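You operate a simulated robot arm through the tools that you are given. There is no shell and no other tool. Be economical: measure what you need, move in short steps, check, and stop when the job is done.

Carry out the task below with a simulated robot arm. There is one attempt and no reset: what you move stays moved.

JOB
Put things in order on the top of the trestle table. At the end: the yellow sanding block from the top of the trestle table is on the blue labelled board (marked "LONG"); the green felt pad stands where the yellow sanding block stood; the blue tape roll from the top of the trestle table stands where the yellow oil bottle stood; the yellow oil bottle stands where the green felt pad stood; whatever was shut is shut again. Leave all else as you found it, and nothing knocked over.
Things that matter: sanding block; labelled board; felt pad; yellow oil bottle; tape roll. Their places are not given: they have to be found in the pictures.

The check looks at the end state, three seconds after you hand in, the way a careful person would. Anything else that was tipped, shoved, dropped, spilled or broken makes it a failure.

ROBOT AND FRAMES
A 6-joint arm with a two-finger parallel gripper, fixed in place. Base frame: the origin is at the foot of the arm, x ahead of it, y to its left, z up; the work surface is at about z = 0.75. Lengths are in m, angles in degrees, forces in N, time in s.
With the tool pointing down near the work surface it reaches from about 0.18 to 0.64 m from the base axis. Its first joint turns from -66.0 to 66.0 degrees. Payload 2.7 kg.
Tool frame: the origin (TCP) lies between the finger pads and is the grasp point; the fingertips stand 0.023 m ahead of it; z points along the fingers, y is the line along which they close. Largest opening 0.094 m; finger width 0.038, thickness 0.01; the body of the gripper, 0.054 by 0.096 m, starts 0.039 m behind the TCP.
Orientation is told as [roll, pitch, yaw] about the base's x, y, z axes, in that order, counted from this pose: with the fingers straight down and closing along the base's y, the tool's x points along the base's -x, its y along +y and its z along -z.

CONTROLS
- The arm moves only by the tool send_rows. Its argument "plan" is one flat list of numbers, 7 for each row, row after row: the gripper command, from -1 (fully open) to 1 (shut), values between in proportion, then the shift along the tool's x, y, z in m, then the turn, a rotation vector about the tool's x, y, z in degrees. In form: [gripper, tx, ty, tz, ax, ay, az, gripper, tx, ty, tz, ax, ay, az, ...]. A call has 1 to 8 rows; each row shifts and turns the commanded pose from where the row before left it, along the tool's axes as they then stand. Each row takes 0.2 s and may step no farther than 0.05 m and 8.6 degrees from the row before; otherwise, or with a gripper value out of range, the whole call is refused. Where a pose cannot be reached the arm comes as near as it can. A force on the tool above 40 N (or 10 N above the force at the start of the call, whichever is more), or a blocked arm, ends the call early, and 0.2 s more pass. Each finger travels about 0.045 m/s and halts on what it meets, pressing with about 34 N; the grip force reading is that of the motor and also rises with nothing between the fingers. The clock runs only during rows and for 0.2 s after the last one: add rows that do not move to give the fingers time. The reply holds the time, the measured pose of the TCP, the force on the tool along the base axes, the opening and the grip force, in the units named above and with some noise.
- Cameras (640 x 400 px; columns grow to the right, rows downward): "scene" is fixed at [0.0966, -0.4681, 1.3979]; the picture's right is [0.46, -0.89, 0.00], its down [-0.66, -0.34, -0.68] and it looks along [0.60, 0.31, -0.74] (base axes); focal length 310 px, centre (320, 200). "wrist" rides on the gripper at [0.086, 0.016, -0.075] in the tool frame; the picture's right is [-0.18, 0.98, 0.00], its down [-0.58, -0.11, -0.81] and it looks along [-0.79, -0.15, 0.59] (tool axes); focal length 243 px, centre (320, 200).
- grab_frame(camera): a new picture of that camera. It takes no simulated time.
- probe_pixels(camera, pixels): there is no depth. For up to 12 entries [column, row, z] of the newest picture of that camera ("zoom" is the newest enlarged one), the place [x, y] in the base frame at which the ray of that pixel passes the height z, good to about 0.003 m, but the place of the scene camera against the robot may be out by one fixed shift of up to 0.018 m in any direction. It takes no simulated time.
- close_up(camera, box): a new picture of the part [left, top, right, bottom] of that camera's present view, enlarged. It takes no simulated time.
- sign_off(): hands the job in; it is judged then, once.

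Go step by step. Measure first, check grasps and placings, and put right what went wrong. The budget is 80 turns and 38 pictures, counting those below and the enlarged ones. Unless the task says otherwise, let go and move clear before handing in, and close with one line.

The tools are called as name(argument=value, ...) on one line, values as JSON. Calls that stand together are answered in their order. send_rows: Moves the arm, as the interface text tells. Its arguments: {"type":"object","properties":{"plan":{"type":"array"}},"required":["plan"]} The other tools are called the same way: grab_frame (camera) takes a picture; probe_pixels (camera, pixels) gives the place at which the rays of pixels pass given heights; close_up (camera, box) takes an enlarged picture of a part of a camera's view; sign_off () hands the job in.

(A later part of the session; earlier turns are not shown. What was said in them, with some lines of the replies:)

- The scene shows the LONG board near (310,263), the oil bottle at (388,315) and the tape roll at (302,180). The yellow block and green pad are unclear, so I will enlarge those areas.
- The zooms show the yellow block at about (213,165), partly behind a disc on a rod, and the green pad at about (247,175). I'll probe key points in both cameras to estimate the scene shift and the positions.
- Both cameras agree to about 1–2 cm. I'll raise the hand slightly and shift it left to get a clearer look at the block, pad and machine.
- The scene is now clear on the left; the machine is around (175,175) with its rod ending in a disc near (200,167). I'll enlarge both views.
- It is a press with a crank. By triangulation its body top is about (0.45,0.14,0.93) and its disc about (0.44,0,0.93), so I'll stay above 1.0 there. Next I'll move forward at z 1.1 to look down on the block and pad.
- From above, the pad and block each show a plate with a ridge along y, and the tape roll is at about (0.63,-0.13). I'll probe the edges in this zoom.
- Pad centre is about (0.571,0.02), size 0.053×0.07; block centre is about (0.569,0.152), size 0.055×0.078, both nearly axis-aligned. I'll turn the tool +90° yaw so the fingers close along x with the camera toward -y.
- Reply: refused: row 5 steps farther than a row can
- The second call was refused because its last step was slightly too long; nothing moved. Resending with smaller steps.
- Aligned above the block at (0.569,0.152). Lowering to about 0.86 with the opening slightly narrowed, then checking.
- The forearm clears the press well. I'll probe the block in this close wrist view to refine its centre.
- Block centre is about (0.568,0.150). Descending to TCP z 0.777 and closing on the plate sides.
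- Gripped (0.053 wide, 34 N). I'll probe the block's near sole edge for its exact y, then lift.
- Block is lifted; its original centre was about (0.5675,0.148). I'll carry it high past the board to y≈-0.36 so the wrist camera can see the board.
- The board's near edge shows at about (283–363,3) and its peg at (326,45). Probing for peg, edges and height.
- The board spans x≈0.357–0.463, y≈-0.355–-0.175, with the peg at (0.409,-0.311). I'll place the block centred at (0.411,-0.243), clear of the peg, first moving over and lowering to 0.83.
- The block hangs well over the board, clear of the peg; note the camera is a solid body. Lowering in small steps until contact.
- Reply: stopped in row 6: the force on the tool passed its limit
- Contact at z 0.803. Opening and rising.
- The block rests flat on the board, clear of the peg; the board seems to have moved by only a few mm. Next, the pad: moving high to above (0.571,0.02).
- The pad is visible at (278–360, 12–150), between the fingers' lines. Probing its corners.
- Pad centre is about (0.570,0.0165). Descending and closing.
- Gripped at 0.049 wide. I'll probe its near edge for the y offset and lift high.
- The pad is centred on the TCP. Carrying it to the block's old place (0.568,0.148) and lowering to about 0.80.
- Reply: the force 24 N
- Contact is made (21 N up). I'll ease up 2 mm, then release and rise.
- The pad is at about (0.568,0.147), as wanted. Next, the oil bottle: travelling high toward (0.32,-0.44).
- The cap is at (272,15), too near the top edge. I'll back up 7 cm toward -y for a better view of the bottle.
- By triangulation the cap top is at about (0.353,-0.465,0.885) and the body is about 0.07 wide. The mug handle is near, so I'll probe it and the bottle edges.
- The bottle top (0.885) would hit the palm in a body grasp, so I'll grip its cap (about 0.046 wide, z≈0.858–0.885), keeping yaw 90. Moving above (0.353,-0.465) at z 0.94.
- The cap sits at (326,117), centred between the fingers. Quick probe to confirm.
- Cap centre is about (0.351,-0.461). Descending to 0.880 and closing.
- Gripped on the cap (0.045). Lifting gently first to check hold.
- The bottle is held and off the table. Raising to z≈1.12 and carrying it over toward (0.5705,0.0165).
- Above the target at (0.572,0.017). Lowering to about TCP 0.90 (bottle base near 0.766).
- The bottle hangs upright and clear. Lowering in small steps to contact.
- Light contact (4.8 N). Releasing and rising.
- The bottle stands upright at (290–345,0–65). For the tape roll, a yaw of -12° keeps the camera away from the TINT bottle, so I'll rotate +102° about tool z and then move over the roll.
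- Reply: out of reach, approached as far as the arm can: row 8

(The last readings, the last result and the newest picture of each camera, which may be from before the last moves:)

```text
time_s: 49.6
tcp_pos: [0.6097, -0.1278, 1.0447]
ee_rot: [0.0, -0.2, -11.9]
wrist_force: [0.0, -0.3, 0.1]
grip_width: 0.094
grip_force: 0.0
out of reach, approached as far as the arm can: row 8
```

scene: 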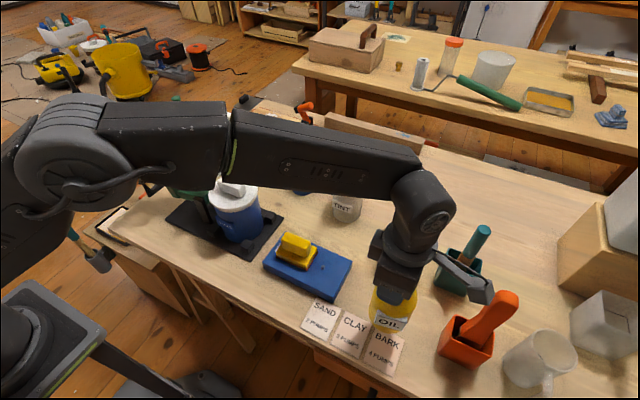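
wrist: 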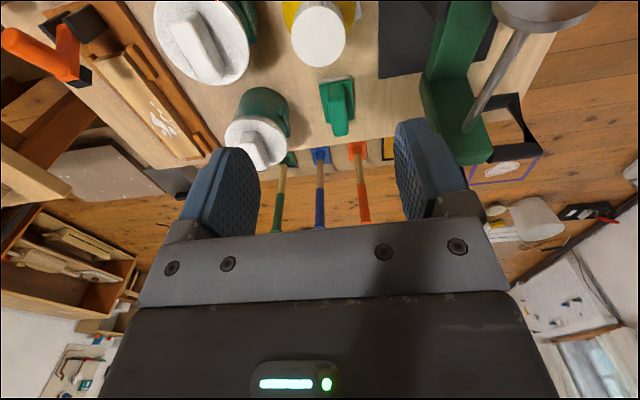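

At this height it reached (0.610,-0.128); reach should grow lower down. Lowering to 0.88 and taking a look.

send_rows(plan=[-1, 0, 0, 0.04, 0, 0, 0, -1, 0, 0, 0.045, 0, 0, 0, -1, 0, 0, 0.045, 0, 0, 0, -1, 0, 0, 0.035, 0, 0, 0])

grab_frame(camera="wrist")

```text
time_s: 50.6
tcp_pos: [0.6106, -0.128, 0.878]
ee_rot: [0.0, -0.2, -12.0]
wrist_force: [0.8, 0.7, 1.0]
grip_width: 0.0942
grip_force: 0.1
```

```text
5 pictures are left
```

wrist: 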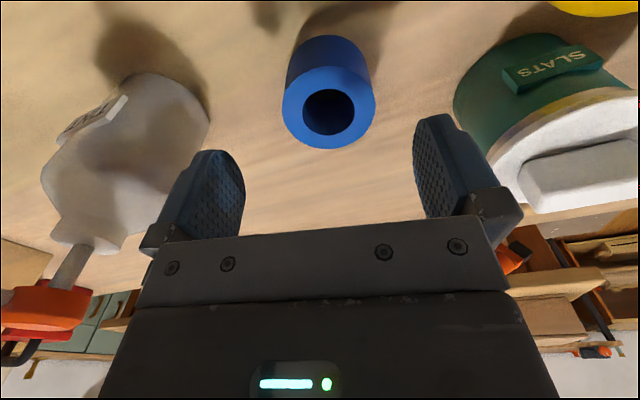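

The tape roll is at (329,105) between the fingers. Probing its top rim, bottom and the TINT bottle's edge.

probe_pixels(camera="wrist", pixels=[[283, 103, 0.79], [376, 98, 0.79], [326, 67, 0.79], [331, 149, 0.79], [289, 60, 0.755], [367, 58, 0.755], [325, 36, 0.755], [209, 120, 0.8], [211, 110, 0.76], [455, 95, 0.79]])

```text
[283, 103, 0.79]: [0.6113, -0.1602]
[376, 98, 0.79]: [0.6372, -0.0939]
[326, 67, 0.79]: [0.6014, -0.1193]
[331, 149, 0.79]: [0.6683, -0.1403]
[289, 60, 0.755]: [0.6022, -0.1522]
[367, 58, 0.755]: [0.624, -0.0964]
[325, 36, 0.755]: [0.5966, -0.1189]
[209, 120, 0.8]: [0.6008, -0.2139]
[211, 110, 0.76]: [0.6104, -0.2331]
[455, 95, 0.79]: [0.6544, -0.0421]
```

Tape centre is about (0.632,-0.129), diameter 0.067. Shifting 3 mm sideways, lowering to 0.78 and pushing outward as far as the arm reaches.

send_rows(plan=[-1, -0.004, 0.003, 0.03, 0, 0, 0, -1, -0.004, 0, 0.03, 0, 0, 0, -1, -0.004, 0, 0.025, 0, 0, 0, -1, -0.003, 0, 0.014, 0, 0, 0, -1, -0.003, 0, 0, 0, 0, 0, -1, 0, 0, 0, 0, 0, 0])

```text
time_s: 52.0
tcp_pos: [0.6249, -0.1299, 0.7808]
ee_rot: [0.0, -0.3, -12.0]
wrist_force: [0.8, 0.7, 0.9]
grip_width: 0.094
grip_force: 0.1
out of reach, approached as far as the arm can: row 5
```

TCP is at (0.625,-0.130), within 7 mm of the roll's centre, well within the finger width. Closing.

send_rows(plan=[0.3, 0, 0, 0, 0, 0, 0, 0.3, 0, 0, 0, 0, 0, 0, 0.3, 0, 0, 0, 0, 0, 0, 0.3, 0, 0, 0, 0, 0, 0])

grab_frame(camera="wrist")

```text
time_s: 53.0
tcp_pos: [0.6256, -0.1317, 0.7815]
ee_rot: [0.0, -0.3, -11.9]
wrist_force: [0.7, -0.1, -0.4]
grip_width: 0.0648
grip_force: 34.3
```

```text
4 pictures are left
```

wrist: 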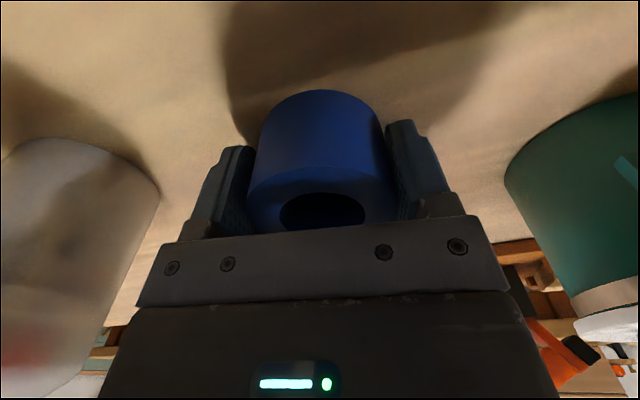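

The roll is gripped (0.065). I'll probe its near bottom edge for the offset, and lift while easing back toward the base.

probe_pixels(camera="wrist", pixels=[[318, 90, 0.755], [320, 167, 0.79], [249, 190, 0.79], [394, 170, 0.79]])

send_rows(plan=[0.3, 0, 0, -0.01, 0, 0, 0, 0.3, 0.005, 0, -0.03, 0, 0, 0, 0.3, 0.01, 0, -0.045, 0, 0, 0, 0.3, 0.015, 0, -0.045, 0, 0, 0, 0.3, 0.015, 0, -0.045, 0, 0, 0, 0.3, 0.015, 0, -0.045, 0, 0, 0, 0.3, 0.015, 0, -0.02, 0, 0, 0])

```text
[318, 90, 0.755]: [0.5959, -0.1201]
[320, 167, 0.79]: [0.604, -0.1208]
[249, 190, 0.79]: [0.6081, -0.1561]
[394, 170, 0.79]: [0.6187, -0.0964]
```

```text
time_s: 54.6
tcp_pos: [0.6131, -0.1271, 1.0295]
ee_rot: [-0.1, -0.2, -12.0]
wrist_force: [-0.4, 0.2, 0.3]
grip_width: 0.0648
grip_force: 34.2
out of reach, approached as far as the arm can: row 2, 3, 4, 5, 6, 7
```

Lifted; the roll's centre is about 5 mm outward of the TCP, so my TCP target is (0.345,-0.460). Travelling high.

send_rows(plan=[0.3, 0.0214, -0.0424, 0, 0, 0, 0, 0.3, 0.0214, -0.0424, 0, 0, 0, 0, 0.3, 0.0214, -0.0424, 0, 0, 0, 0, 0.3, 0.0214, -0.0424, 0, 0, 0, 0, 0.3, 0.0214, -0.0424, 0, 0, 0, 0, 0.3, 0.0214, -0.0424, 0, 0, 0, 0, 0.3, 0.0214, -0.0424, 0, 0, 0, 0, 0.3, 0.0214, -0.0424, 0, 0, 0, 0])

```text
time_s: 56.5
tcp_pos: [0.3763, -0.4243, 1.029]
ee_rot: [0.0, -0.3, -12.0]
wrist_force: [-0.1, 0.2, -1.2]
grip_width: 0.0648
grip_force: 33.7
out of reach, approached as far as the arm can: row 1
```

send_rows(plan=[0.3, 0.0228, -0.0416, 0, 0, 0, 0, 0.3, 0, 0, 0.048, 0, 0, 0, 0.3, 0, 0, 0.048, 0, 0, 0, 0.3, 0, 0, 0.048, 0, 0, 0, 0.3, 0, 0, 0.048, 0, 0, 0, 0.3, 0, 0, 0.02, 0, 0, 0, 0.3, 0, 0, 0, 0, 0, 0])

close_up(camera="scene", box=[240, 190, 480, 390])

```text
time_s: 58.0
tcp_pos: [0.3457, -0.4602, 0.8165]
ee_rot: [-0.1, -0.4, -12.0]
wrist_force: [0.6, 0.6, -0.4]
grip_width: 0.0646
grip_force: 33.8
```

```text
2.00 times, centred on (360, 290) of scene
```

zoom: 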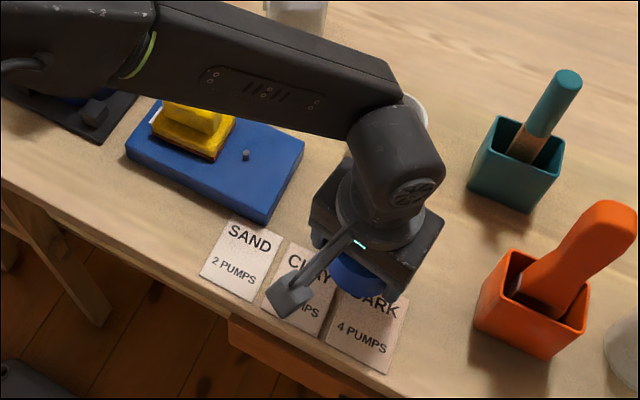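

Everything is clear. Lowering: contact is expected near TCP 0.781.

send_rows(plan=[0.3, 0, 0, 0.018, 0, 0, 0, 0.3, 0, 0, 0.01, 0, 0, 0, 0.3, 0, 0, 0.003, 0, 0, 0, 0.3, 0, 0, 0.002, 0, 0, 0, 0.3, 0, 0, 0.002, 0, 0, 0])

```text
time_s: 59.2
tcp_pos: [0.3448, -0.4608, 0.7851]
ee_rot: [-0.1, -0.7, -12.0]
wrist_force: [-1.0, 6.7, 23.4]
grip_width: 0.0642
grip_force: 33.7
```

In contact (23 N). Easing up 1.5 mm, releasing and rising.

send_rows(plan=[0.3, 0, 0, -0.0015, 0, 0, 0, -1, 0, 0, 0, 0, 0, 0, -1, 0, 0, 0, 0, 0, 0, -1, 0, 0, 0, 0, 0, 0, -1, 0, 0, -0.02, 0, 0, 0, -1, 0, 0, -0.045, 0, 0, 0, -1, 0, 0, -0.045, 0, 0, 0, -1, 0, 0, -0.045, 0, 0, 0])

send_rows(plan=[-1, 0, 0, -0.045, 0, 0, 0, -1, 0.04, 0, -0.02, 0, 0, 0, -1, 0.04, 0, 0, 0, 0, 0, -1, 0, 0.045, 0, 0, 0, 0, -1, 0, 0.045, 0, 0, 0, 0, -1, 0, 0.045, 0, 0, 0, 0, -1, 0, 0.045, 0, 0, 0, 0])

send_rows(plan=[-1, 0, 0.045, 0, 0, 0, 0, -1, 0, 0.045, 0, 0, 0, 0, -1, 0, 0.045, 0, 0, 0, 0, -1, 0, 0.045, 0, 0, 0, 0, -1, 0, 0.045, 0, 0, 0, 0, -1, 0, 0.045, 0, 0, 0, 0, -1, 0, 0.045, 0, 0, 0, 0, -1, 0, 0.045, -0.02, 0, 0, 0])

grab_frame(camera="scene")

```text
time_s: 61.0
tcp_pos: [0.3439, -0.4563, 0.9378]
ee_rot: [0.0, -0.2, -12.1]
wrist_force: [0.3, 0.1, 0.0]
grip_width: 0.0941
grip_force: 0.0
```

```text
time_s: 62.6
tcp_pos: [0.3029, -0.2695, 1.0022]
ee_rot: [-0.1, -0.3, -12.1]
wrist_force: [0.5, -0.4, 1.0]
grip_width: 0.094
grip_force: 0.0
```

```text
time_s: 64.5
tcp_pos: [0.3781, 0.0859, 1.0234]
ee_rot: [0.0, -0.3, -12.1]
wrist_force: [-0.2, 0.9, 0.4]
grip_width: 0.0939
grip_force: 0.0
```

```text
2 pictures are left
```

scene: 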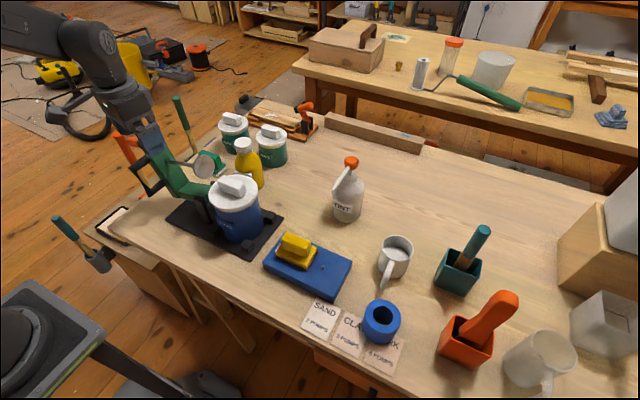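

The final scene shows every item in its place: the block on the LONG board (297,250), the pad at the block's old spot, and the oil bottle upright at the pad's spot (247,165). The tape roll is at the oil spot (382,320), nothing is tipped, and the arm is clear. Handing in.

sign_off()

```text
The job is handed in.
```

The job is handed in: the sanding block, felt pad, oil bottle and tape roll are all in their new places. The LONG board slid about 4–5 mm when I set the block on it, and I left it there.
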